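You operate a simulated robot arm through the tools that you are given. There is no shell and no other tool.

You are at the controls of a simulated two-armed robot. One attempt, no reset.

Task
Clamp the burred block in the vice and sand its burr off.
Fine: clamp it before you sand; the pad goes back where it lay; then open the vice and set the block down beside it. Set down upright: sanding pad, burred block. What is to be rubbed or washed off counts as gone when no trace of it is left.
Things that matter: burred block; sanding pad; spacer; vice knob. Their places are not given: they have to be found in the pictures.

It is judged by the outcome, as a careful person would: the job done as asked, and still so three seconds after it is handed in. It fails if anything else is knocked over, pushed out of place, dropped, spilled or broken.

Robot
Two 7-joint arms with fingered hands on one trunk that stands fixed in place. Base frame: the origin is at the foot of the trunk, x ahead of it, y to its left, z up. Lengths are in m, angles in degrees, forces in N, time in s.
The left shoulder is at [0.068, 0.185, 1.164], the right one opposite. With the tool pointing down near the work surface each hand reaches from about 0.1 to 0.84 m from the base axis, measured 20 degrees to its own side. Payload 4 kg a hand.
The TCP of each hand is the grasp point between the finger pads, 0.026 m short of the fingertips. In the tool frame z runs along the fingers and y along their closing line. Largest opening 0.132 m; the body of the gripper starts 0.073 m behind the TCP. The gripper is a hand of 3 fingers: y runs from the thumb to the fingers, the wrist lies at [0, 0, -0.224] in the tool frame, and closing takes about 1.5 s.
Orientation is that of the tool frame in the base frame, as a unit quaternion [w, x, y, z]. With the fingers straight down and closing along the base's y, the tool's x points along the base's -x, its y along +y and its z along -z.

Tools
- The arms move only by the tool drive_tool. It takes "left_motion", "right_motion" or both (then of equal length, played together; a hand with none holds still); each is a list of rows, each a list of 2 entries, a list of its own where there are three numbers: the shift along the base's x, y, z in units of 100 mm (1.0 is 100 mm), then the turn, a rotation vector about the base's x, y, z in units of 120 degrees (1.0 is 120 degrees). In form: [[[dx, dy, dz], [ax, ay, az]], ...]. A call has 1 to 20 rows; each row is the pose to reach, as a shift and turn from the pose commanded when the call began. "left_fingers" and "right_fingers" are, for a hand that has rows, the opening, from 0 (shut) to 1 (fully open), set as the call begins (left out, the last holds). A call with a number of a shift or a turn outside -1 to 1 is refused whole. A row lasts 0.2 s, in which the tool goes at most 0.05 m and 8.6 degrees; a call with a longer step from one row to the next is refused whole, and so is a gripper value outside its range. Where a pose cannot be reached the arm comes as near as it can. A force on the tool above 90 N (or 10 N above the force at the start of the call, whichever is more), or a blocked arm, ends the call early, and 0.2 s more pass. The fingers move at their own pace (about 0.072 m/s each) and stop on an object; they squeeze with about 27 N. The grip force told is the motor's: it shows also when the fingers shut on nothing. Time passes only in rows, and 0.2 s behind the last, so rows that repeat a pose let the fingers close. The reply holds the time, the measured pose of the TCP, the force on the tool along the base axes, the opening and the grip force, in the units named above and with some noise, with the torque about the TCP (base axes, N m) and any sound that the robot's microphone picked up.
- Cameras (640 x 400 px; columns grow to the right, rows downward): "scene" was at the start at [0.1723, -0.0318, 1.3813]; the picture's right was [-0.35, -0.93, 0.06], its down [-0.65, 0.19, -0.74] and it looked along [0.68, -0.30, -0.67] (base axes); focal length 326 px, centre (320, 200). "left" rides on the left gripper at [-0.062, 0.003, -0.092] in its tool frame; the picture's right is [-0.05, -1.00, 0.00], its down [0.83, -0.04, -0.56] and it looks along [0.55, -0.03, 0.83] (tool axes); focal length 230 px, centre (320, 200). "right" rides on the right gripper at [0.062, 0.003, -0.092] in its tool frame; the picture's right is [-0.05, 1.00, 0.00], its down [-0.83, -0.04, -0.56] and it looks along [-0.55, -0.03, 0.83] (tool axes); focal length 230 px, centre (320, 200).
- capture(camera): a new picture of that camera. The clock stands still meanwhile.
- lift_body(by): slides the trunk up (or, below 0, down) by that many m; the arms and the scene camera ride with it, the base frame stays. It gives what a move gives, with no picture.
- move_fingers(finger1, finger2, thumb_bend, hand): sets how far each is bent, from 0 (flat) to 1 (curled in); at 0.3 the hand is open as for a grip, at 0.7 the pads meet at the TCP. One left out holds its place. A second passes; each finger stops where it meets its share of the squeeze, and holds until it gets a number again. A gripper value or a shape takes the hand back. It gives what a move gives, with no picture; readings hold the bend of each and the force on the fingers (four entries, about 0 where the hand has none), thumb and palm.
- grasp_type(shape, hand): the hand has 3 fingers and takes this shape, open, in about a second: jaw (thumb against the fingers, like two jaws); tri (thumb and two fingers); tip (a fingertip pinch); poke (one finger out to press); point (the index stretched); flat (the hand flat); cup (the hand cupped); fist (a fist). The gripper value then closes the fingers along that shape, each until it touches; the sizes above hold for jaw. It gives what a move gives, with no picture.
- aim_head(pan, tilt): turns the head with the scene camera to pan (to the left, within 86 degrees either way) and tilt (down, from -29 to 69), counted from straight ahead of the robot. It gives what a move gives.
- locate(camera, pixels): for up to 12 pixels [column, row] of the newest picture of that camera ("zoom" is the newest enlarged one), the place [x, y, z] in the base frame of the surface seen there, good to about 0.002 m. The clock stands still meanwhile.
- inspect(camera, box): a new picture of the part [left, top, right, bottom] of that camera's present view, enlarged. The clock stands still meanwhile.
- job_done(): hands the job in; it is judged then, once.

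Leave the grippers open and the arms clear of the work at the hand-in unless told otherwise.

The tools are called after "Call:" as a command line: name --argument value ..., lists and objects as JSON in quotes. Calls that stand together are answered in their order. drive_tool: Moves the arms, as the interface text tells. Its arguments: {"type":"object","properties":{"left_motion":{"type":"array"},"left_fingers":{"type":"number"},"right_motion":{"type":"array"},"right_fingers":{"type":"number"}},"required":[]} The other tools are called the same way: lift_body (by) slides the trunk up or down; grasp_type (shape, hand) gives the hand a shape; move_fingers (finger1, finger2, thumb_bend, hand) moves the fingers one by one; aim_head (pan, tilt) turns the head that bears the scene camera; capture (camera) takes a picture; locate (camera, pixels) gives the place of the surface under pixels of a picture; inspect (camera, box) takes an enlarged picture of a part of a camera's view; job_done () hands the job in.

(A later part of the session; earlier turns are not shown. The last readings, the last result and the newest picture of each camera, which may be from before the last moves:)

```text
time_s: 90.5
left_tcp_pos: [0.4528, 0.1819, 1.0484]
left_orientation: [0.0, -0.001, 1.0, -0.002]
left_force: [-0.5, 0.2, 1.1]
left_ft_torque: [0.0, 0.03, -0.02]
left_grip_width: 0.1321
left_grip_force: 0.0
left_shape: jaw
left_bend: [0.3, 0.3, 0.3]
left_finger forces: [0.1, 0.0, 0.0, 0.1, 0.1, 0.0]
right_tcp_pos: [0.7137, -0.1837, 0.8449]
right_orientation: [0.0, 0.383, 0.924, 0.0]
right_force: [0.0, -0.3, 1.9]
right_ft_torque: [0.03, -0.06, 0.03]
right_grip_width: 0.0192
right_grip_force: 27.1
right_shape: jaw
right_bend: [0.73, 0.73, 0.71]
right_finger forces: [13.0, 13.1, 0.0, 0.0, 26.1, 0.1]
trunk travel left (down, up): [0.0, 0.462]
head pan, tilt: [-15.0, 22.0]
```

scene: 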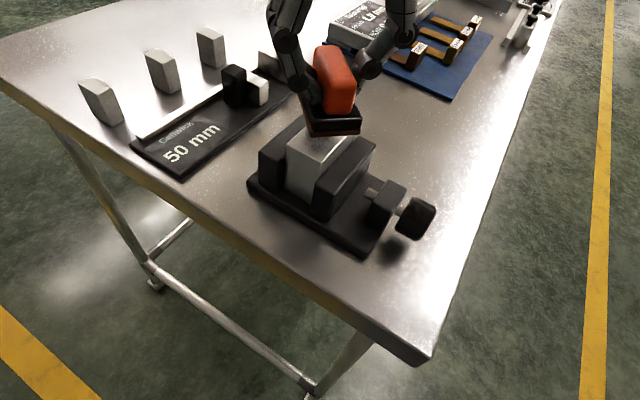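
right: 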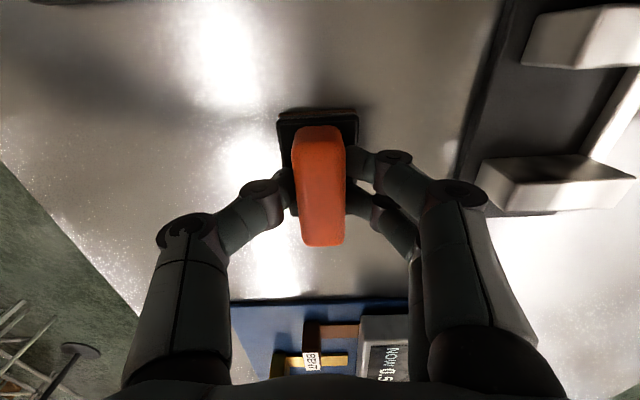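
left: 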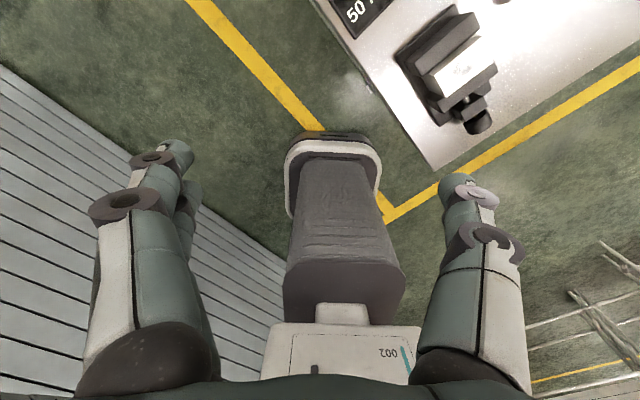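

The pad is on the table (+1.9 N). Open the fingers and hold, then rise.

Call:
drive_tool --right_motion '[[[0, 0, 0], [0, 0, 0]], [[0, 0, 0], [0, 0, 0]], [[0, 0, 0], [0, 0, 0]], [[0, 0, 0], [0, 0, 0]], [[0, 0, 0.1], [0, 0, 0]], [[0, 0, 0.25], [0, 0, 0]], [[0, 0, 0.45], [0, 0, 0]], [[0, 0, 0.65], [0, 0, 0]], [[0, 0, 0.75], [0, 0, 0]]]' --right_fingers 0.5

Call:
capture --camera "right"

Call:
inspect --camera "scene" --box '[230, 40, 450, 260]'

```text
time_s: 92.5
left_tcp_pos: [0.4518, 0.1818, 1.0478]
left_orientation: [0.0, -0.001, 1.0, -0.002]
left_force: [-0.7, 0.3, 0.7]
left_ft_torque: [-0.02, -0.02, -0.02]
left_grip_width: 0.132
left_grip_force: 0.0
left_shape: jaw
left_bend: [0.3, 0.3, 0.3]
left_finger forces: [0.0, 0.0, 0.0, 0.1, 0.1, 0.0]
right_tcp_pos: [0.7134, -0.1838, 0.9211]
right_orientation: [0.0, 0.384, 0.923, 0.001]
right_force: [0.9, -0.2, -0.1]
right_ft_torque: [0.01, 0.02, -0.03]
right_grip_width: 0.0653
right_grip_force: 0.0
right_shape: jaw
right_bend: [0.73, 0.73, 0.7]
right_finger forces: [0.0, 0.0, 0.1, 0.0, 0.1, 0.0]
trunk travel left (down, up): [0.0, 0.462]
head pan, tilt: [-15.0, 22.0]
```

```text
taken
```

right: 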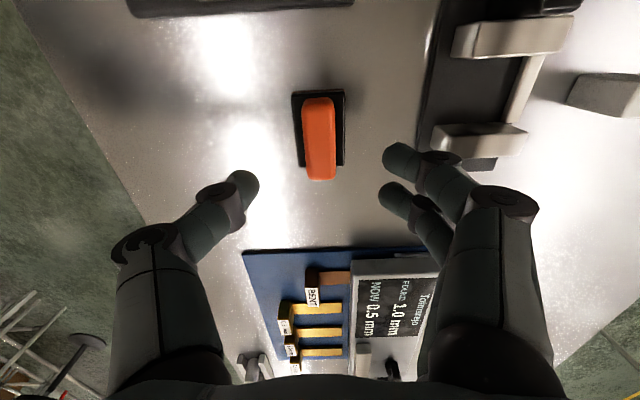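

```text
1.82 times, centred on (340, 150) of scene
```

zoom: 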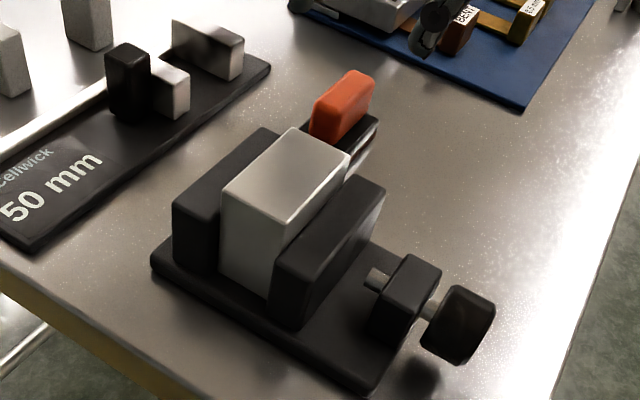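

The pad is back at its place and upright. Now back to the knob: retract, turning yaw back, then raise the trunk 0.2 m to its original height where the knob strokes worked.

Call:
drive_tool --right_motion '[[[-0.05, -0.05, 0.2], [0, 0, 0.0625]], [[-0.15, -0.15, 0.4], [0, 0, 0.125]], [[-0.3, -0.3, 0.6], [0, 0, 0.1875]], [[-0.45, -0.45, 0.6], [0, 0, 0.25]], [[-0.6, -0.6, 0.6], [0, 0, 0.3125]], [[-0.8, -0.8, 0.6], [0, 0, 0.375]]]'

Call:
drive_tool --right_motion '[[[-0.2, -0.05, 0], [0, 0, 0.0625]], [[-0.4, -0.1, 0], [0, 0, 0.125]], [[-0.6, -0.15, 0], [0, 0, 0.1875]], [[-0.8, -0.2, 0], [0, 0, 0.25]], [[-1.0, -0.25, 0], [0, 0, 0.3125]], [[-1.0, -0.3, 0], [0, 0, 0.375]], [[-1.0, -0.3, 0], [0, 0, 0.375]]]'

Call:
lift_body --by 0.2

```text
time_s: 93.9
left_tcp_pos: [0.4505, 0.1826, 1.0497]
left_orientation: [0.001, 0.0, 1.0, -0.002]
left_force: [-0.7, -0.3, 1.1]
left_ft_torque: [0.02, -0.04, 0.0]
left_grip_width: 0.1317
left_grip_force: 0.1
left_shape: jaw
left_bend: [0.3, 0.3, 0.3]
left_finger forces: [0.1, 0.0, 0.1, 0.1, 0.0, 0.1]
right_tcp_pos: [0.6322, -0.2644, 0.9808]
right_orientation: [0.0, -0.001, 1.0, 0.0]
right_force: [0.4, -0.5, 0.4]
right_ft_torque: [0.0, -0.04, -0.01]
right_grip_width: 0.0653
right_grip_force: 0.0
right_shape: jaw
right_bend: [0.73, 0.73, 0.7]
right_finger forces: [0.1, 0.0, 0.0, 0.0, 0.1, 0.0]
trunk travel left (down, up): [0.0, 0.462]
head pan, tilt: [-15.0, 22.0]
```

```text
time_s: 95.5
left_tcp_pos: [0.4511, 0.1806, 1.0478]
left_orientation: [0.0, -0.001, 1.0, -0.002]
left_force: [-0.3, -0.4, 0.5]
left_ft_torque: [0.02, 0.01, 0.03]
left_grip_width: 0.1321
left_grip_force: 0.1
left_shape: jaw
left_bend: [0.3, 0.3, 0.3]
left_finger forces: [0.0, 0.0, 0.0, 0.0, 0.0, 0.1]
right_tcp_pos: [0.5339, -0.2944, 0.9806]
right_orientation: [-0.001, -0.384, 0.924, 0.001]
right_force: [-0.8, -0.1, 0.2]
right_ft_torque: [-0.03, 0.02, -0.01]
right_grip_width: 0.0654
right_grip_force: 0.0
right_shape: jaw
right_bend: [0.73, 0.73, 0.7]
right_finger forces: [0.0, 0.0, 0.0, 0.0, 0.0, 0.1]
trunk travel left (down, up): [0.0, 0.462]
head pan, tilt: [-15.0, 22.0]
```

```text
time_s: 97.7
left_tcp_pos: [0.4514, 0.1835, 1.2475]
left_orientation: [-0.001, 0.0, 1.0, 0.0]
left_force: [0.4, -0.4, -0.3]
left_ft_torque: [0.01, 0.03, 0.02]
left_grip_width: 0.1317
left_grip_force: 0.1
left_shape: jaw
left_bend: [0.3, 0.3, 0.3]
left_finger forces: [0.0, 0.0, 0.1, 0.1, 0.0, 0.0]
right_tcp_pos: [0.5338, -0.2935, 1.1799]
right_orientation: [-0.002, -0.383, 0.924, 0.001]
right_force: [0.9, 0.4, -0.9]
right_ft_torque: [0.03, 0.04, 0.01]
right_grip_width: 0.0652
right_grip_force: 0.1
right_shape: jaw
right_bend: [0.73, 0.73, 0.7]
right_finger forces: [0.0, 0.0, 0.0, 0.0, 0.0, 0.0]
trunk travel left (down, up): [-0.2, 0.262]
head pan, tilt: [-15.0, 22.0]
```

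Trunk is back at its original height. Move over the knob and lower, and aim the head at the vice.

Call:
drive_tool --right_motion '[[[-0.04, 0.2, -0.2], [0, 0, 0]], [[-0.08, 0.4, -0.4], [0, 0, 0]], [[-0.12, 0.6, -0.6], [0, 0, 0]], [[-0.16, 0.8, -0.8], [0, 0, 0]], [[-0.2, 1.0, -1.0], [0, 0, 0]]]'

Call:
drive_tool --right_motion '[[[0, 0, -0.2], [0, 0, 0]], [[0, 0, -0.4], [0, 0, 0]], [[0, 0, -0.6], [0, 0, 0]], [[0, 0, -0.8], [0, 0, 0]], [[0, 0, -1.0], [0, 0, 0]], [[0, 0, -1.0], [0, 0, 0]]]'

Call:
aim_head --pan -10 --tilt 48

Call:
capture --camera "right"

```text
time_s: 98.8
left_tcp_pos: [0.4521, 0.1824, 1.2467]
left_orientation: [-0.001, -0.001, 1.0, 0.0]
left_force: [-0.8, 0.8, 0.1]
left_ft_torque: [-0.03, 0.01, 0.0]
left_grip_width: 0.1322
left_grip_force: 0.0
left_shape: jaw
left_bend: [0.3, 0.3, 0.3]
left_finger forces: [0.1, 0.0, 0.0, 0.1, 0.0, 0.0]
right_tcp_pos: [0.516, -0.1943, 1.08]
right_orientation: [-0.001, -0.382, 0.924, 0.001]
right_force: [0.7, 0.1, -0.7]
right_ft_torque: [-0.02, -0.01, 0.02]
right_grip_width: 0.0654
right_grip_force: 0.1
right_shape: jaw
right_bend: [0.73, 0.73, 0.7]
right_finger forces: [0.1, 0.0, 0.0, 0.0, 0.0, 0.0]
trunk travel left (down, up): [-0.2, 0.262]
head pan, tilt: [-15.0, 22.0]
```

```text
time_s: 100.2
left_tcp_pos: [0.4498, 0.1811, 1.2492]
left_orientation: [0.0, 0.0, 1.0, 0.0]
left_force: [0.4, 0.2, 0.2]
left_ft_torque: [-0.05, 0.0, 0.04]
left_grip_width: 0.1318
left_grip_force: 0.1
left_shape: jaw
left_bend: [0.3, 0.3, 0.3]
left_finger forces: [0.0, 0.1, 0.1, 0.0, 0.0, 0.0]
right_tcp_pos: [0.5134, -0.1934, 0.9811]
right_orientation: [-0.001, -0.383, 0.924, 0.0]
right_force: [-0.2, -0.4, 0.5]
right_ft_torque: [-0.02, -0.01, 0.02]
right_grip_width: 0.0655
right_grip_force: 0.1
right_shape: jaw
right_bend: [0.73, 0.73, 0.7]
right_finger forces: [0.0, 0.1, 0.1, 0.1, 0.1, 0.0]
trunk travel left (down, up): [-0.2, 0.262]
head pan, tilt: [-15.0, 22.0]
```

```text
time_s: 101.2
left_tcp_pos: [0.451, 0.1822, 1.2466]
left_orientation: [-0.001, -0.001, 1.0, 0.001]
left_force: [-0.1, -0.3, -0.1]
left_ft_torque: [0.0, 0.0, 0.04]
left_grip_width: 0.1317
left_grip_force: 0.0
left_shape: jaw
left_bend: [0.3, 0.3, 0.3]
left_finger forces: [0.0, 0.0, 0.1, 0.0, 0.0, 0.0]
right_tcp_pos: [0.5144, -0.1938, 0.9799]
right_orientation: [-0.001, -0.382, 0.924, 0.001]
right_force: [-0.2, -0.6, 0.7]
right_ft_torque: [-0.02, -0.03, 0.0]
right_grip_width: 0.0653
right_grip_force: 0.0
right_shape: jaw
right_bend: [0.73, 0.73, 0.7]
right_finger forces: [0.0, 0.0, 0.1, 0.0, 0.1, 0.0]
trunk travel left (down, up): [-0.2, 0.262]
head pan, tilt: [-10.0, 48.0]
```

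```text
taken
```

right: 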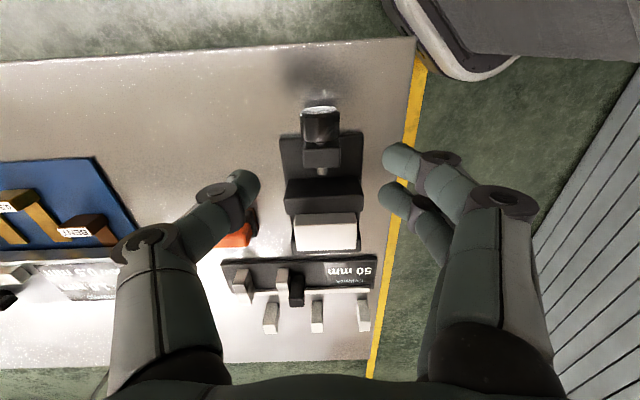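

Aligned above the knob. Lower, then tilt to +38° with a 55 mm opening, ready for a loosening stroke.

Call:
drive_tool --right_motion '[[[0, 0, -0.25], [0, 0, 0]], [[0, 0, -0.5], [0, 0, 0]], [[0, 0, -0.75], [0, 0, 0]], [[0, 0, -0.9], [0, 0, 0]], [[0, 0, -1.0], [0, 0, 0]]]'

Call:
drive_tool --right_motion '[[[0, 0, -0.13], [0, 0, 0]], [[0, 0, -0.257], [0, 0, 0]], [[0.0187, -0.0187, -0.2588], [0.0471, 0.0471, 0]], [[0.037, -0.037, -0.2644], [0.0943, 0.0943, 0]], [[0.0546, -0.0546, -0.2734], [0.1414, 0.1414, 0]], [[0.0712, -0.0712, -0.2859], [0.1886, 0.1886, 0]], [[0.0827, -0.0827, -0.2973], [0.2239, 0.2239, 0]], [[0.0566, -0.0566, -0.3446], [0.2239, 0.2239, 0]], [[0.0566, -0.0566, -0.3446], [0.2239, 0.2239, 0]]]' --right_fingers 0.42

Call:
capture --camera "right"

```text
time_s: 102.3
left_tcp_pos: [0.4522, 0.1816, 1.2464]
left_orientation: [-0.001, 0.0, 1.0, 0.0]
left_force: [-0.1, -0.7, -0.8]
left_ft_torque: [-0.01, 0.01, -0.01]
left_grip_width: 0.132
left_grip_force: 0.0
left_shape: jaw
left_bend: [0.3, 0.3, 0.3]
left_finger forces: [0.0, 0.0, 0.0, 0.0, 0.0, 0.0]
right_tcp_pos: [0.5135, -0.195, 0.8808]
right_orientation: [-0.001, -0.383, 0.924, 0.0]
right_force: [0.3, 0.6, 0.6]
right_ft_torque: [-0.01, 0.01, 0.0]
right_grip_width: 0.0654
right_grip_force: 0.0
right_shape: jaw
right_bend: [0.73, 0.73, 0.7]
right_finger forces: [0.1, 0.0, 0.0, 0.0, 0.0, 0.0]
trunk travel left (down, up): [-0.2, 0.262]
head pan, tilt: [-10.0, 48.0]
```

```text
time_s: 104.3
left_tcp_pos: [0.4524, 0.1823, 1.2489]
left_orientation: [-0.001, 0.0, 1.0, 0.0]
left_force: [-0.5, -0.4, 0.7]
left_ft_torque: [-0.03, 0.0, 0.01]
left_grip_width: 0.132
left_grip_force: 0.1
left_shape: jaw
left_bend: [0.3, 0.3, 0.3]
left_finger forces: [0.0, 0.0, 0.1, 0.0, 0.0, 0.1]
right_tcp_pos: [0.5197, -0.1984, 0.8453]
right_orientation: [-0.126, -0.362, 0.873, 0.302]
right_force: [-0.6, -0.5, 1.4]
right_ft_torque: [-0.02, -0.02, 0.01]
right_grip_width: 0.0552
right_grip_force: 0.0
right_shape: jaw
right_bend: [0.73, 0.73, 0.7]
right_finger forces: [0.1, 0.0, 0.0, 0.0, 1.7, 0.0]
trunk travel left (down, up): [-0.2, 0.262]
head pan, tilt: [-10.0, 48.0]
```

```text
taken
```

right: 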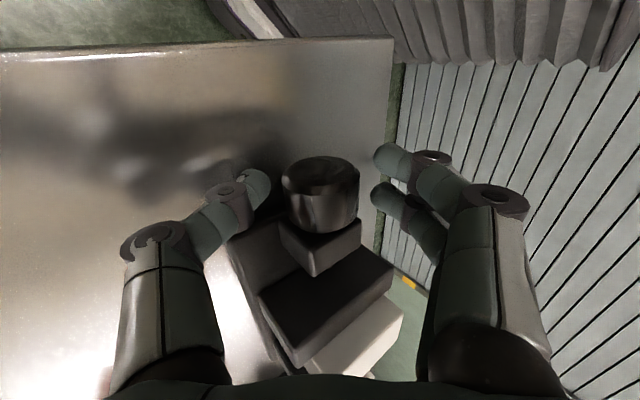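

Thumb just touches the table lightly (1.7 N), fine. Close, then loosen: rotate −66°.

Call:
drive_tool --right_motion '[[[0, 0, 0.005], [0, 0, 0]], [[0, 0, 0.005], [0, 0, 0]], [[0, 0, 0.005], [0, 0, 0]], [[0, 0, 0], [0, 0, 0]], [[0, 0, 0], [0, 0, 0]], [[-0.0087, 0.0087, 0.0086], [-0.0389, -0.0389, 0]], [[-0.018, 0.018, 0.0156], [-0.0778, -0.0778, 0]], [[-0.0279, 0.0279, 0.0211], [-0.1167, -0.1167, 0]], [[-0.0381, 0.0381, 0.0249], [-0.1556, -0.1556, 0]], [[-0.0486, 0.0486, 0.0271], [-0.1945, -0.1945, 0]], [[-0.0591, 0.0591, 0.0275], [-0.2333, -0.2333, 0]], [[-0.0697, 0.0697, 0.0263], [-0.2722, -0.2722, 0]], [[-0.08, 0.08, 0.0233], [-0.3111, -0.3111, 0]], [[-0.0901, 0.0901, 0.0186], [-0.35, -0.35, 0]], [[-0.0997, 0.0997, 0.0124], [-0.3889, -0.3889, 0]]]' --right_fingers 0

Call:
inspect --camera "right" --box '[220, 120, 460, 400]'

```text
time_s: 107.5
left_tcp_pos: [0.4501, 0.1813, 1.2485]
left_orientation: [-0.001, -0.001, 1.0, 0.0]
left_force: [0.4, -0.5, 0.6]
left_ft_torque: [0.01, -0.02, 0.0]
left_grip_width: 0.1317
left_grip_force: 0.1
left_shape: jaw
left_bend: [0.3, 0.3, 0.3]
left_finger forces: [0.0, 0.0, 0.0, 0.1, 0.0, 0.0]
right_tcp_pos: [0.5085, -0.1906, 0.8466]
right_orientation: [0.091, -0.37, 0.897, -0.223]
right_force: [-6.2, -4.6, -3.7]
right_ft_torque: [-0.12, 0.29, 0.21]
right_grip_width: 0.0299
right_grip_force: 27.3
right_shape: jaw
right_bend: [0.73, 0.72, 0.71]
right_finger forces: [18.6, 15.1, 0.0, 0.0, 24.0, 0.1]
trunk travel left (down, up): [-0.2, 0.262]
head pan, tilt: [-10.0, 48.0]
```

```text
1.43 times, centred on (340, 260) of right
```

zoom: 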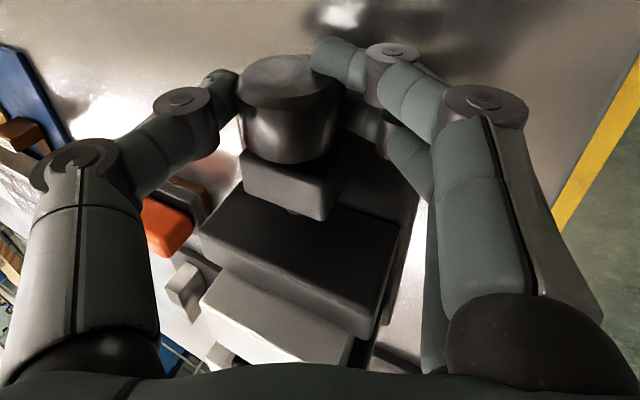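

Little resistance now – the knob turned. Open and swing back to +38° for another loosening stroke.

Call:
drive_tool --right_motion '[[[0, 0, 0], [0, 0, 0]], [[-0.01, 0.01, 0.0265], [0, 0, 0]], [[-0.0199, 0.0199, 0.053], [0, 0, 0]], [[-0.0028, 0.0028, 0.0637], [0.0471, 0.0471, 0]], [[0.0152, -0.0152, 0.071], [0.0943, 0.0943, 0]], [[0.0337, -0.0337, 0.0747], [0.1414, 0.1414, 0]], [[0.0525, -0.0525, 0.0747], [0.1886, 0.1886, 0]], [[0.0711, -0.0711, 0.071], [0.2357, 0.2357, 0]], [[0.0891, -0.0891, 0.0637], [0.2828, 0.2828, 0]], [[0.1062, -0.1062, 0.053], [0.33, 0.33, 0]], [[0.1202, -0.1202, 0.0408], [0.3712, 0.3712, 0]], [[0.1019, -0.1019, -0.0084], [0.3889, 0.3889, 0]], [[0.1019, -0.1019, -0.0084], [0.3889, 0.3889, 0]]]' --right_fingers 0.42

Call:
inspect --camera "scene" --box '[280, 80, 440, 220]'

```text
time_s: 110.3
left_tcp_pos: [0.4511, 0.1823, 1.2482]
left_orientation: [0.001, -0.002, 1.0, 0.0]
left_force: [0.1, 0.5, 0.2]
left_ft_torque: [-0.01, -0.01, 0.0]
left_grip_width: 0.1321
left_grip_force: 0.1
left_shape: jaw
left_bend: [0.3, 0.3, 0.3]
left_finger forces: [0.0, 0.1, 0.1, 0.1, 0.0, 0.0]
right_tcp_pos: [0.5187, -0.1988, 0.8469]
right_orientation: [-0.126, -0.361, 0.873, 0.302]
right_force: [-0.1, 0.7, 0.2]
right_ft_torque: [0.0, -0.01, -0.02]
right_grip_width: 0.0552
right_grip_force: 0.1
right_shape: jaw
right_bend: [0.73, 0.73, 0.7]
right_finger forces: [0.1, 0.0, 0.0, 0.0, 0.2, 0.0]
trunk travel left (down, up): [-0.2, 0.262]
head pan, tilt: [-10.0, 48.0]
```

```text
2.86 times, centred on (360, 150) of scene
```

zoom: 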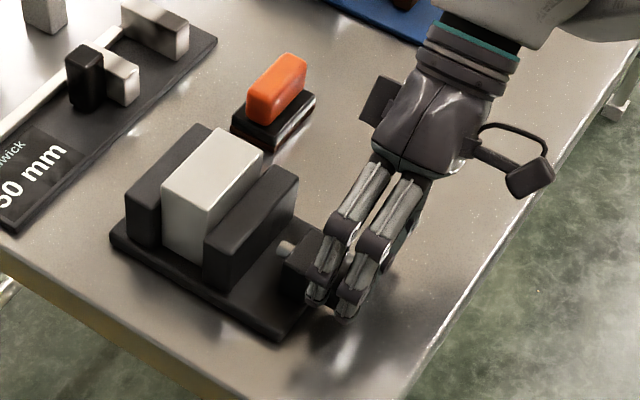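

The jaw backed off a bit. Second loosening stroke.

Call:
drive_tool --right_motion '[[[0, 0, 0], [0, 0, 0]], [[0, 0, 0], [0, 0, 0]], [[0, 0, 0], [0, 0, 0]], [[0, 0, 0], [0, 0, 0]], [[0, 0, 0], [0, 0, 0]], [[-0.0087, 0.0087, 0.0086], [-0.0389, -0.0389, 0]], [[-0.018, 0.018, 0.0156], [-0.0778, -0.0778, 0]], [[-0.0279, 0.0279, 0.0211], [-0.1167, -0.1167, 0]], [[-0.0381, 0.0381, 0.0249], [-0.1556, -0.1556, 0]], [[-0.0486, 0.0486, 0.0271], [-0.1945, -0.1945, 0]], [[-0.0591, 0.0591, 0.0275], [-0.2333, -0.2333, 0]], [[-0.0697, 0.0697, 0.0263], [-0.2722, -0.2722, 0]], [[-0.08, 0.08, 0.0233], [-0.3111, -0.3111, 0]], [[-0.0901, 0.0901, 0.0186], [-0.35, -0.35, 0]], [[-0.0997, 0.0997, 0.0124], [-0.3889, -0.3889, 0]]]' --right_fingers 0

Call:
drive_tool --right_motion '[[[0, 0, 0], [0, 0, 0]], [[-0.01, 0.01, 0.0265], [0, 0, 0]], [[-0.0199, 0.0199, 0.053], [0, 0, 0]], [[-0.0028, 0.0028, 0.0637], [0.0471, 0.0471, 0]], [[0.0152, -0.0152, 0.071], [0.0943, 0.0943, 0]], [[0.0337, -0.0337, 0.0747], [0.1414, 0.1414, 0]], [[0.0525, -0.0525, 0.0747], [0.1886, 0.1886, 0]], [[0.0711, -0.0711, 0.071], [0.2357, 0.2357, 0]], [[0.0891, -0.0891, 0.0637], [0.2828, 0.2828, 0]], [[0.1062, -0.1062, 0.053], [0.33, 0.33, 0]], [[0.1202, -0.1202, 0.0408], [0.3712, 0.3712, 0]], [[0.1019, -0.1019, -0.0084], [0.3889, 0.3889, 0]], [[0.1019, -0.1019, -0.0084], [0.3889, 0.3889, 0]]]' --right_fingers 0.42

Call:
inspect --camera "scene" --box '[280, 80, 440, 220]'

```text
time_s: 113.5
left_tcp_pos: [0.4515, 0.1815, 1.2475]
left_orientation: [0.0, -0.001, 1.0, 0.001]
left_force: [-0.2, -0.1, 0.1]
left_ft_torque: [0.0, 0.0, 0.01]
left_grip_width: 0.1319
left_grip_force: 0.1
left_shape: jaw
left_bend: [0.3, 0.3, 0.3]
left_finger forces: [0.0, 0.1, 0.1, 0.0, 0.0, 0.0]
right_tcp_pos: [0.5085, -0.1901, 0.8475]
right_orientation: [0.091, -0.369, 0.897, -0.224]
right_force: [-3.6, -10.1, -3.4]
right_ft_torque: [-0.18, 0.25, 0.25]
right_grip_width: 0.0291
right_grip_force: 26.6
right_shape: jaw
right_bend: [0.74, 0.73, 0.7]
right_finger forces: [18.3, 14.2, 0.0, 0.0, 25.7, 0.0]
trunk travel left (down, up): [-0.2, 0.262]
head pan, tilt: [-10.0, 48.0]
```

```text
time_s: 116.3
left_tcp_pos: [0.4522, 0.1823, 1.2482]
left_orientation: [0.001, -0.001, 1.0, 0.0]
left_force: [-0.4, -0.6, -0.3]
left_ft_torque: [0.01, -0.01, 0.0]
left_grip_width: 0.1318
left_grip_force: 0.1
left_shape: jaw
left_bend: [0.3, 0.3, 0.3]
left_finger forces: [0.0, 0.0, 0.0, 0.0, 0.0, 0.0]
right_tcp_pos: [0.5185, -0.2, 0.8462]
right_orientation: [-0.126, -0.362, 0.873, 0.302]
right_force: [-0.5, 0.0, -0.1]
right_ft_torque: [-0.01, 0.01, 0.01]
right_grip_width: 0.0551
right_grip_force: 0.0
right_shape: jaw
right_bend: [0.73, 0.73, 0.7]
right_finger forces: [0.0, 0.0, 0.1, 0.1, 0.0, 0.0]
trunk travel left (down, up): [-0.2, 0.262]
head pan, tilt: [-10.0, 48.0]
```

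```text
2.86 times, centred on (360, 150) of scene
```

zoom: 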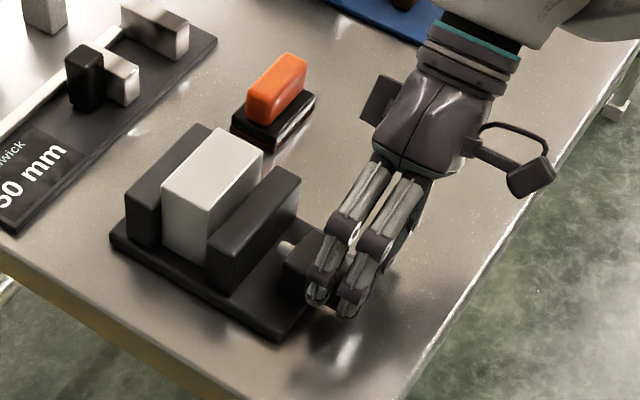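

The jaw is now nearly at its initial place. One more loosening stroke for clear room.

Call:
drive_tool --right_motion '[[[0, 0, 0], [0, 0, 0]], [[0, 0, 0], [0, 0, 0]], [[0, 0, 0], [0, 0, 0]], [[0, 0, 0], [0, 0, 0]], [[0, 0, 0], [0, 0, 0]], [[-0.0087, 0.0087, 0.0086], [-0.0389, -0.0389, 0]], [[-0.018, 0.018, 0.0156], [-0.0778, -0.0778, 0]], [[-0.0279, 0.0279, 0.0211], [-0.1167, -0.1167, 0]], [[-0.0381, 0.0381, 0.0249], [-0.1556, -0.1556, 0]], [[-0.0486, 0.0486, 0.0271], [-0.1945, -0.1945, 0]], [[-0.0591, 0.0591, 0.0275], [-0.2333, -0.2333, 0]], [[-0.0697, 0.0697, 0.0263], [-0.2722, -0.2722, 0]], [[-0.08, 0.08, 0.0233], [-0.3111, -0.3111, 0]], [[-0.0901, 0.0901, 0.0186], [-0.35, -0.35, 0]], [[-0.0997, 0.0997, 0.0124], [-0.3889, -0.3889, 0]]]' --right_fingers 0

```text
time_s: 119.5
left_tcp_pos: [0.4509, 0.1818, 1.2479]
left_orientation: [0.0, 0.0, 1.0, 0.0]
left_force: [0.0, 0.7, 0.1]
left_ft_torque: [0.0, 0.0, -0.01]
left_grip_width: 0.1319
left_grip_force: 0.0
left_shape: jaw
left_bend: [0.3, 0.3, 0.3]
left_finger forces: [0.0, 0.1, 0.1, 0.0, 0.0, 0.0]
right_tcp_pos: [0.5096, -0.1894, 0.8483]
right_orientation: [0.092, -0.371, 0.897, -0.222]
right_force: [-1.6, -6.0, -3.1]
right_ft_torque: [-0.13, 0.17, 0.19]
right_grip_width: 0.0294
right_grip_force: 27.2
right_shape: jaw
right_bend: [0.74, 0.73, 0.7]
right_finger forces: [15.2, 14.4, 0.1, 0.0, 25.6, 0.1]
trunk travel left (down, up): [-0.2, 0.262]
head pan, tilt: [-10.0, 48.0]
```

The vice is open further. Release the knob, straighten the hand and rise.

Call:
drive_tool --right_motion '[[[0, 0, 0], [0, 0, 0]], [[-0.01, 0.01, 0.0265], [0, 0, 0]], [[-0.0199, 0.0199, 0.053], [0, 0, 0]], [[-0.0028, 0.0028, 0.0637], [0.0471, 0.0471, 0]], [[0.0152, -0.0152, 0.071], [0.0943, 0.0943, 0]], [[0.0337, -0.0337, 0.0747], [0.1414, 0.1414, 0]], [[0.0431, -0.0431, 0.0752], [0.165, 0.165, 0]], [[0.0431, -0.0431, 0.25], [0.165, 0.165, 0]], [[0.0431, -0.0431, 0.5], [0.165, 0.165, 0]], [[0.0431, -0.0431, 0.75], [0.165, 0.165, 0]], [[0.0431, -0.0431, 1.0], [0.165, 0.165, 0]]]' --right_fingers 0.45

Call:
inspect --camera "scene" --box '[290, 105, 385, 200]'

Call:
capture --camera "right"

```text
time_s: 122.0
left_tcp_pos: [0.4502, 0.1819, 1.2491]
left_orientation: [0.0, -0.001, 1.0, 0.0]
left_force: [-0.2, -0.2, -0.3]
left_ft_torque: [-0.02, 0.02, 0.0]
left_grip_width: 0.1319
left_grip_force: 0.1
left_shape: jaw
left_bend: [0.3, 0.3, 0.3]
left_finger forces: [0.0, 0.0, 0.1, 0.0, 0.0, 0.2]
right_tcp_pos: [0.5125, -0.1943, 0.9471]
right_orientation: [-0.001, -0.382, 0.924, 0.0]
right_force: [-0.4, 0.1, 0.3]
right_ft_torque: [0.02, 0.01, -0.03]
right_grip_width: 0.0591
right_grip_force: 0.2
right_shape: jaw
right_bend: [0.73, 0.73, 0.7]
right_finger forces: [0.1, 0.1, 0.0, 0.0, 0.0, 0.0]
trunk travel left (down, up): [-0.2, 0.262]
head pan, tilt: [-10.0, 48.0]
```

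```text
4.21 times, centred on (338, 152) of scene
```

zoom: 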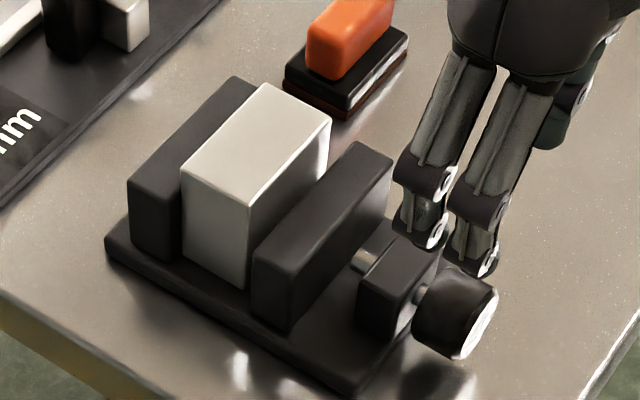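

```text
taken
```

right: 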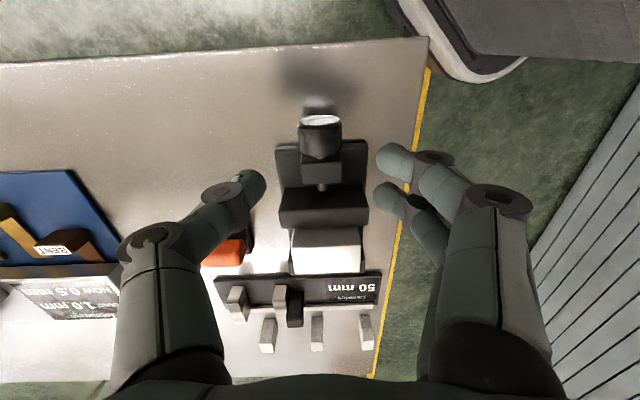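

The gap between moving jaw and block is clear. Measure the block's top corners now.

Call:
locate --camera "zoom" --pixels '[[267, 87], [326, 120], [186, 170], [250, 204], [258, 145], [250, 250], [190, 250], [280, 230], [365, 148], [388, 160], [258, 262], [290, 275]]'

```text
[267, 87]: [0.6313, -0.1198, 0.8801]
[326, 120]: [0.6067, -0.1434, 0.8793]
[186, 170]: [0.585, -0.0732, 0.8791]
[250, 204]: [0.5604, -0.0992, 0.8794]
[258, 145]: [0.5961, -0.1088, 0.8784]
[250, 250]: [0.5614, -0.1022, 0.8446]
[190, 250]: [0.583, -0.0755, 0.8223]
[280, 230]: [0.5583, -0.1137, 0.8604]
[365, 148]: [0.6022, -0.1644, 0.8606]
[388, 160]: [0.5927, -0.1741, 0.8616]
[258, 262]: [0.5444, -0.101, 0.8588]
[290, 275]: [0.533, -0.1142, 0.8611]
```

Block centre ≈(0.5964,−0.1085), top z 0.879, 66 mm long. I'll grip it by its ends (closing along its length), tips just above the jaw tops. Move over it with opening 0.75.

Call:
drive_tool --right_motion '[[[0.1, 0.1, 0.05], [0, 0, 0]], [[0.25, 0.25, 0.05], [0, 0, 0]], [[0.4, 0.41, 0.05], [0, 0, 0]], [[0.55, 0.56, 0.05], [0, 0, 0]], [[0.7, 0.71, 0.05], [0, 0, 0]], [[0.83, 0.85, 0.05], [0, 0, 0]], [[0.83, 0.85, 0.05], [0, 0, 0]]]' --right_fingers 0.75

Call:
capture --camera "right"

Call:
inspect --camera "scene" --box '[280, 60, 440, 220]'

```text
time_s: 123.5
left_tcp_pos: [0.4508, 0.182, 1.2488]
left_orientation: [0.001, -0.001, 1.0, -0.001]
left_force: [0.6, -0.5, -0.3]
left_ft_torque: [-0.02, -0.01, 0.02]
left_grip_width: 0.1319
left_grip_force: 0.1
left_shape: jaw
left_bend: [0.3, 0.3, 0.3]
left_finger forces: [0.0, 0.1, 0.1, 0.0, 0.1, 0.0]
right_tcp_pos: [0.5855, -0.1222, 0.954]
right_orientation: [-0.002, -0.382, 0.924, 0.001]
right_force: [-0.6, 0.3, -0.4]
right_ft_torque: [-0.02, 0.01, -0.01]
right_grip_width: 0.0986
right_grip_force: 0.0
right_shape: jaw
right_bend: [0.64, 0.64, 0.6]
right_finger forces: [0.0, 0.0, 0.0, 0.0, 0.1, 0.0]
right hand out of reach, approached as far as the arm can: row 6, 7
trunk travel left (down, up): [-0.2, 0.262]
head pan, tilt: [-10.0, 48.0]
```

```text
taken
```

right: 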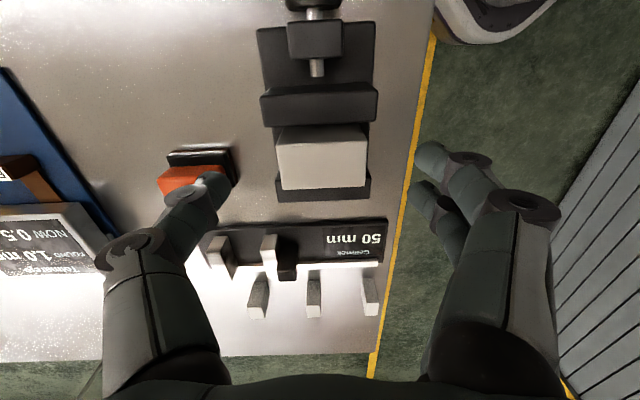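

```text
2.50 times, centred on (360, 140) of scene
```

zoom: 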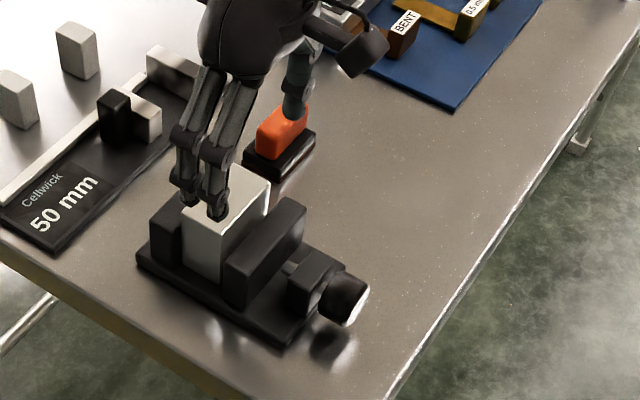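

Reach stops ~17 mm short at this trunk height. I'll rise and retreat, then lower the trunk by 0.2 m (where the block centre was reachable) and come back.

Call:
drive_tool --right_motion '[[[0, 0, 0.2], [0, 0, 0]], [[-0.1, -0.1, 0.4], [0, 0, 0]], [[-0.2, -0.25, 0.6], [0, 0, 0]], [[-0.3, -0.45, 0.8], [0, 0, 0]], [[-0.4, -0.65, 1.0], [0, 0, 0]], [[-0.5, -0.8, 1.0], [0, 0, 0]]]'

Call:
drive_tool --right_motion '[[[0, -0.2, 0.2], [0, 0, 0]], [[0, -0.4, 0.4], [0, 0, 0]], [[0, -0.6, 0.6], [0, 0, 0]], [[0, -0.8, 0.8], [0, 0, 0]], [[0, -0.8, 1.0], [0, 0, 0]]]'

Call:
lift_body --by -0.2

```text
time_s: 125.0
left_tcp_pos: [0.4502, 0.1812, 1.2485]
left_orientation: [0.0, 0.0, 1.0, 0.0]
left_force: [-0.5, 0.2, 0.2]
left_ft_torque: [-0.01, -0.02, -0.03]
left_grip_width: 0.1321
left_grip_force: 0.1
left_shape: jaw
left_bend: [0.3, 0.3, 0.3]
left_finger forces: [0.0, 0.0, 0.1, 0.0, 0.0, 0.0]
right_tcp_pos: [0.5349, -0.2021, 1.0534]
right_orientation: [-0.001, -0.382, 0.924, 0.002]
right_force: [-0.6, 0.9, -0.2]
right_ft_torque: [0.0, -0.04, -0.01]
right_grip_width: 0.0984
right_grip_force: 0.0
right_shape: jaw
right_bend: [0.64, 0.64, 0.6]
right_finger forces: [0.0, 0.1, 0.1, 0.1, 0.1, 0.0]
trunk travel left (down, up): [-0.2, 0.262]
head pan, tilt: [-10.0, 48.0]
```

```text
time_s: 126.2
left_tcp_pos: [0.4497, 0.1832, 1.2477]
left_orientation: [0.0, -0.001, 1.0, -0.001]
left_force: [0.0, -0.1, -0.2]
left_ft_torque: [0.01, 0.01, -0.02]
left_grip_width: 0.132
left_grip_force: 0.1
left_shape: jaw
left_bend: [0.3, 0.3, 0.3]
left_finger forces: [0.0, 0.0, 0.0, 0.0, 0.0, 0.0]
right_tcp_pos: [0.535, -0.2822, 1.1533]
right_orientation: [-0.001, -0.383, 0.924, 0.001]
right_force: [0.2, 0.3, -1.1]
right_ft_torque: [-0.01, 0.03, 0.02]
right_grip_width: 0.0989
right_grip_force: 0.0
right_shape: jaw
right_bend: [0.64, 0.64, 0.6]
right_finger forces: [0.0, 0.0, 0.1, 0.1, 0.1, 0.0]
trunk travel left (down, up): [-0.2, 0.262]
head pan, tilt: [-10.0, 48.0]
```

```text
time_s: 128.3
left_tcp_pos: [0.4498, 0.1823, 1.0485]
left_orientation: [0.001, -0.001, 1.0, -0.001]
left_force: [-0.6, 0.4, -0.3]
left_ft_torque: [-0.01, 0.01, 0.02]
left_grip_width: 0.1321
left_grip_force: 0.1
left_shape: jaw
left_bend: [0.3, 0.3, 0.3]
left_finger forces: [0.0, 0.0, 0.0, 0.0, 0.0, 0.0]
right_tcp_pos: [0.5339, -0.2823, 0.9554]
right_orientation: [0.0, -0.383, 0.924, 0.001]
right_force: [-1.4, 0.4, -0.1]
right_ft_torque: [-0.01, 0.04, 0.01]
right_grip_width: 0.099
right_grip_force: 0.0
right_shape: jaw
right_bend: [0.64, 0.64, 0.6]
right_finger forces: [0.0, 0.0, 0.0, 0.0, 0.1, 0.0]
trunk travel left (down, up): [0.0, 0.462]
head pan, tilt: [-10.0, 48.0]
```

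Now move over the block again at z≈0.955.

Call:
drive_tool --right_motion '[[[0.06, 0.17, 0], [0, 0, 0]], [[0.12, 0.34, 0], [0, 0, 0]], [[0.19, 0.52, 0], [0, 0, 0]], [[0.25, 0.7, 0], [0, 0, 0]], [[0.31, 0.87, 0], [0, 0, 0]]]'

Call:
drive_tool --right_motion '[[[0.06, 0.17, 0], [0, 0, 0]], [[0.12, 0.34, 0], [0, 0, 0]], [[0.19, 0.52, 0], [0, 0, 0]], [[0.25, 0.7, 0], [0, 0, 0]], [[0.31, 0.87, 0], [0, 0, 0]], [[0.31, 0.87, 0], [0, 0, 0]]]'

Call:
capture --camera "right"

```text
time_s: 129.5
left_tcp_pos: [0.4519, 0.1822, 1.0464]
left_orientation: [0.0, -0.001, 1.0, -0.001]
left_force: [0.6, -0.2, -0.6]
left_ft_torque: [0.0, 0.01, -0.02]
left_grip_width: 0.1317
left_grip_force: 0.0
left_shape: jaw
left_bend: [0.3, 0.3, 0.3]
left_finger forces: [0.0, 0.0, 0.0, 0.0, 0.1, 0.0]
right_tcp_pos: [0.567, -0.1939, 0.9526]
right_orientation: [-0.002, -0.383, 0.924, 0.001]
right_force: [0.4, -0.2, 0.6]
right_ft_torque: [0.0, -0.01, 0.02]
right_grip_width: 0.0988
right_grip_force: 0.1
right_shape: jaw
right_bend: [0.64, 0.64, 0.6]
right_finger forces: [0.0, 0.1, 0.0, 0.0, 0.0, 0.1]
trunk travel left (down, up): [0.0, 0.462]
head pan, tilt: [-10.0, 48.0]
```

```text
time_s: 130.9
left_tcp_pos: [0.4498, 0.1828, 1.0481]
left_orientation: [0.0, 0.0, 1.0, -0.001]
left_force: [0.1, -0.1, -0.6]
left_ft_torque: [0.03, 0.01, -0.01]
left_grip_width: 0.132
left_grip_force: 0.0
left_shape: jaw
left_bend: [0.3, 0.3, 0.3]
left_finger forces: [0.1, 0.0, 0.0, 0.0, 0.0, 0.1]
right_tcp_pos: [0.5969, -0.1084, 0.9546]
right_orientation: [-0.001, -0.382, 0.924, 0.0]
right_force: [0.7, 0.0, -0.1]
right_ft_torque: [-0.01, 0.01, -0.02]
right_grip_width: 0.0986
right_grip_force: 0.0
right_shape: jaw
right_bend: [0.64, 0.64, 0.6]
right_finger forces: [0.1, 0.0, 0.1, 0.0, 0.0, 0.0]
trunk travel left (down, up): [0.0, 0.462]
head pan, tilt: [-10.0, 48.0]
```

```text
taken
```

right: 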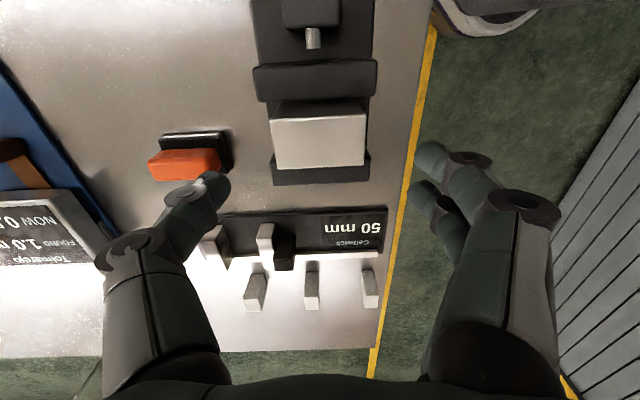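

Centred over the block (its top at about (319,141), expected (320,144)). Descend so that the fingertips stay just above the jaws (TCP z≈0.889).

Call:
drive_tool --right_motion '[[[0, 0, -0.15], [0, 0, 0]], [[0, 0, -0.3], [0, 0, 0]], [[0, 0, -0.45], [0, 0, 0]], [[0, 0, -0.58], [0, 0, 0]], [[0, 0, -0.65], [0, 0, 0]], [[0, 0, -0.65], [0, 0, 0]]]'

Call:
capture --camera "right"

Call:
aim_head --pan -15 --tilt 22

Call:
inspect --camera "scene" --box '[230, 40, 450, 260]'

```text
time_s: 132.3
left_tcp_pos: [0.451, 0.1815, 1.0473]
left_orientation: [0.001, 0.0, 1.0, 0.0]
left_force: [-0.3, -0.7, 0.1]
left_ft_torque: [-0.02, 0.0, -0.02]
left_grip_width: 0.1318
left_grip_force: 0.0
left_shape: jaw
left_bend: [0.3, 0.3, 0.3]
left_finger forces: [0.0, 0.0, 0.1, 0.0, 0.1, 0.0]
right_tcp_pos: [0.5975, -0.1084, 0.8887]
right_orientation: [-0.002, -0.383, 0.924, 0.0]
right_force: [0.7, -0.5, -0.1]
right_ft_torque: [-0.02, 0.0, -0.01]
right_grip_width: 0.0987
right_grip_force: 0.0
right_shape: jaw
right_bend: [0.64, 0.64, 0.6]
right_finger forces: [0.0, 0.1, 0.0, 0.0, 0.1, 0.0]
trunk travel left (down, up): [0.0, 0.462]
head pan, tilt: [-10.0, 48.0]
```

```text
taken
```

right: 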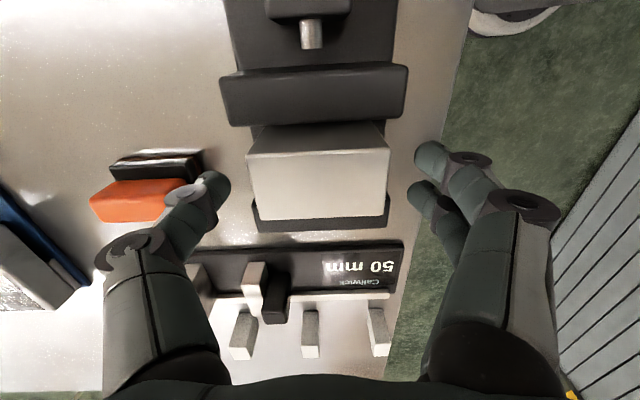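

```text
time_s: 133.2
left_tcp_pos: [0.4516, 0.1826, 1.0474]
left_orientation: [0.0, 0.0, 1.0, 0.0]
left_force: [0.2, 0.9, 0.0]
left_ft_torque: [0.0, 0.02, 0.01]
left_grip_width: 0.1319
left_grip_force: 0.1
left_shape: jaw
left_bend: [0.3, 0.3, 0.3]
left_finger forces: [0.0, 0.1, 0.0, 0.0, 0.0, 0.1]
right_tcp_pos: [0.598, -0.1082, 0.8888]
right_orientation: [-0.001, -0.383, 0.924, 0.001]
right_force: [0.4, 0.1, -0.1]
right_ft_torque: [0.0, -0.02, 0.0]
right_grip_width: 0.099
right_grip_force: 0.1
right_shape: jaw
right_bend: [0.64, 0.64, 0.6]
right_finger forces: [0.0, 0.0, 0.1, 0.1, 0.1, 0.0]
trunk travel left (down, up): [0.0, 0.462]
head pan, tilt: [-15.0, 22.0]
```

```text
1.82 times, centred on (340, 150) of scene
```

zoom: 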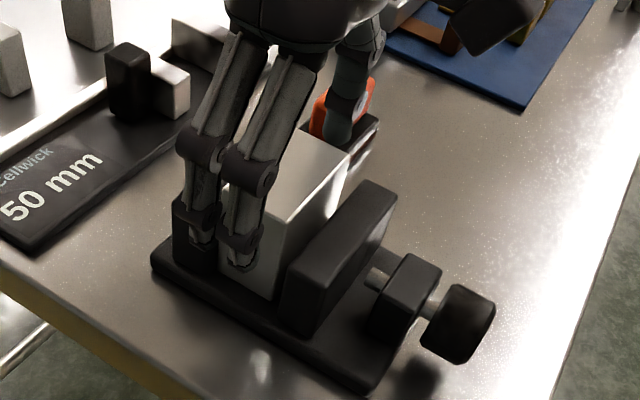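

I'll shift 4 mm along the screw axis toward the moving jaw so both fingers pass between the jaws' edges, then close on the block's ends.

Call:
drive_tool --right_motion '[[[-0.014, -0.014, 0], [0, 0, 0]], [[-0.03, -0.03, 0], [0, 0, 0]], [[-0.03, -0.03, -0.015], [0, 0, 0]]]'

Call:
drive_tool --right_motion '[[[0, 0, 0], [0, 0, 0]], [[0, 0, 0], [0, 0, 0]], [[0, 0, 0], [0, 0, 0]], [[0, 0, 0], [0, 0, 0]], [[0, 0, 0], [0, 0, 0]], [[0, 0, 0], [0, 0, 0]]]' --right_fingers 0

Call:
capture --camera "right"

Call:
inspect --camera "scene" --box '[230, 40, 450, 260]'

```text
time_s: 134.0
left_tcp_pos: [0.4518, 0.1819, 1.0477]
left_orientation: [0.0, -0.001, 1.0, -0.001]
left_force: [0.8, 0.3, -0.3]
left_ft_torque: [-0.02, 0.04, 0.0]
left_grip_width: 0.1317
left_grip_force: 0.1
left_shape: jaw
left_bend: [0.3, 0.3, 0.3]
left_finger forces: [0.1, 0.0, 0.0, 0.1, 0.0, 0.0]
right_tcp_pos: [0.5937, -0.1114, 0.8874]
right_orientation: [-0.002, -0.383, 0.924, 0.001]
right_force: [-0.9, 0.2, 0.2]
right_ft_torque: [0.03, 0.01, 0.0]
right_grip_width: 0.0987
right_grip_force: 0.1
right_shape: jaw
right_bend: [0.64, 0.64, 0.6]
right_finger forces: [0.1, 0.1, 0.1, 0.0, 0.0, 0.0]
trunk travel left (down, up): [0.0, 0.462]
head pan, tilt: [-15.0, 22.0]
```

```text
time_s: 135.4
left_tcp_pos: [0.4512, 0.1814, 1.0464]
left_orientation: [0.0, -0.001, 1.0, -0.001]
left_force: [0.8, 0.5, 0.0]
left_ft_torque: [0.03, -0.02, -0.04]
left_grip_width: 0.1316
left_grip_force: 0.1
left_shape: jaw
left_bend: [0.3, 0.3, 0.3]
left_finger forces: [0.0, 0.0, 0.1, 0.1, 0.1, 0.0]
right_tcp_pos: [0.5946, -0.1117, 0.8866]
right_orientation: [-0.001, -0.383, 0.924, 0.0]
right_force: [-0.9, 0.0, -0.8]
right_ft_torque: [0.02, 0.01, -0.02]
right_grip_width: 0.0635
right_grip_force: 26.7
right_shape: jaw
right_bend: [0.73, 0.73, 0.7]
right_finger forces: [12.2, 12.4, 0.0, 0.0, 24.4, 0.0]
trunk travel left (down, up): [0.0, 0.462]
head pan, tilt: [-15.0, 22.0]
```

```text
taken
```

right: 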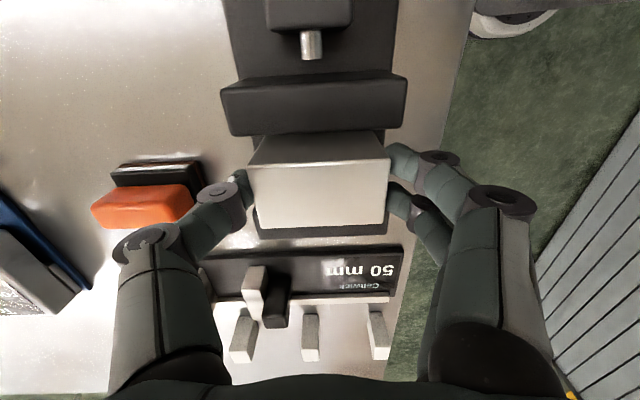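

```text
1.82 times, centred on (340, 150) of scene
```

zoom: 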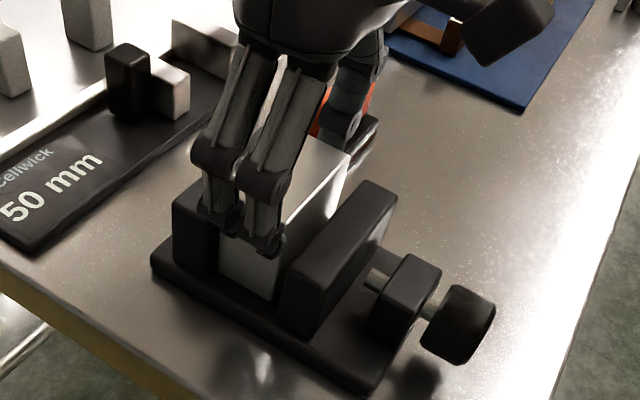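

Gripped on both ends (63.5 mm, 12/12/24 N). Lift slowly 1 cm and check.

Call:
drive_tool --right_motion '[[[0, 0, 0.03], [0, 0, 0]], [[0, 0, 0.06], [0, 0, 0]], [[0, 0, 0.1], [0, 0, 0]], [[0, 0, 0.1], [0, 0, 0]]]'

Call:
capture --camera "right"

Call:
inspect --camera "scene" --box '[230, 40, 450, 260]'

```text
time_s: 136.4
left_tcp_pos: [0.4515, 0.1812, 1.0471]
left_orientation: [0.0, -0.001, 1.0, 0.0]
left_force: [0.0, 0.1, -0.6]
left_ft_torque: [-0.04, 0.02, 0.0]
left_grip_width: 0.132
left_grip_force: 0.0
left_shape: jaw
left_bend: [0.3, 0.3, 0.3]
left_finger forces: [0.1, 0.1, 0.0, 0.0, 0.0, 0.1]
right_tcp_pos: [0.5945, -0.1123, 0.8969]
right_orientation: [-0.002, -0.382, 0.924, 0.001]
right_force: [0.3, -0.7, -3.9]
right_ft_torque: [0.0, -0.02, -0.02]
right_grip_width: 0.0637
right_grip_force: 27.0
right_shape: jaw
right_bend: [0.73, 0.73, 0.7]
right_finger forces: [12.3, 12.3, 0.1, 0.0, 24.7, 0.0]
trunk travel left (down, up): [0.0, 0.462]
head pan, tilt: [-15.0, 22.0]
```

```text
taken
```

right: 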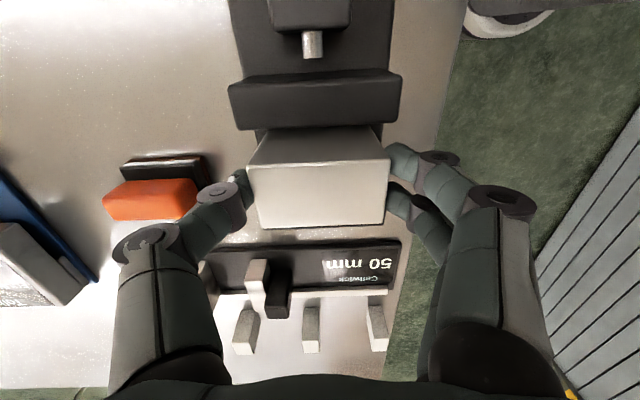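

```text
1.82 times, centred on (340, 150) of scene
```

zoom: 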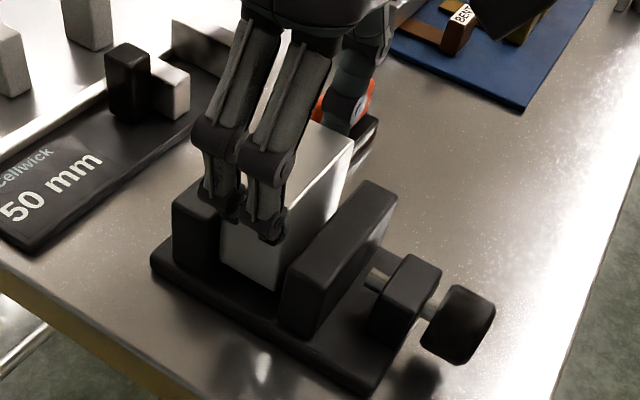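

Block is up 1 cm and steady (weight ≈4 N). Lift on to clear the jaws.

Call:
drive_tool --right_motion '[[[0, 0, 0.1], [0, 0, 0]], [[0, 0, 0.22], [0, 0, 0]], [[0, 0, 0.36], [0, 0, 0]], [[0, 0, 0.5], [0, 0, 0]], [[0, 0, 0.65], [0, 0, 0]], [[0, 0, 0.75], [0, 0, 0]], [[0, 0, 0.75], [0, 0, 0]]]'

Call:
inspect --camera "scene" --box '[230, 20, 450, 260]'

```text
time_s: 138.0
left_tcp_pos: [0.451, 0.1811, 1.0475]
left_orientation: [-0.001, 0.0, 1.0, -0.001]
left_force: [0.0, 0.2, 0.3]
left_ft_torque: [0.02, 0.0, 0.0]
left_grip_width: 0.1321
left_grip_force: 0.1
left_shape: jaw
left_bend: [0.3, 0.3, 0.3]
left_finger forces: [0.0, 0.1, 0.1, 0.1, 0.0, 0.0]
right_tcp_pos: [0.5954, -0.1114, 0.9733]
right_orientation: [-0.002, -0.383, 0.924, 0.001]
right_force: [-0.3, 0.0, -2.4]
right_ft_torque: [-0.01, 0.01, 0.02]
right_grip_width: 0.0636
right_grip_force: 27.2
right_shape: jaw
right_bend: [0.73, 0.73, 0.7]
right_finger forces: [12.4, 12.3, 0.1, 0.0, 24.7, 0.0]
trunk travel left (down, up): [0.0, 0.462]
head pan, tilt: [-15.0, 22.0]
```

```text
1.67 times, centred on (340, 140) of scene
```

zoom: 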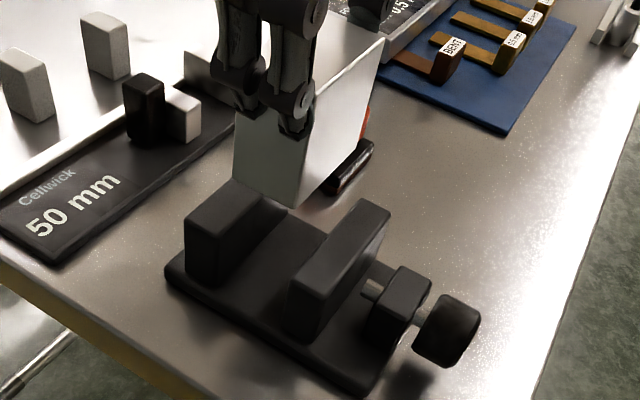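

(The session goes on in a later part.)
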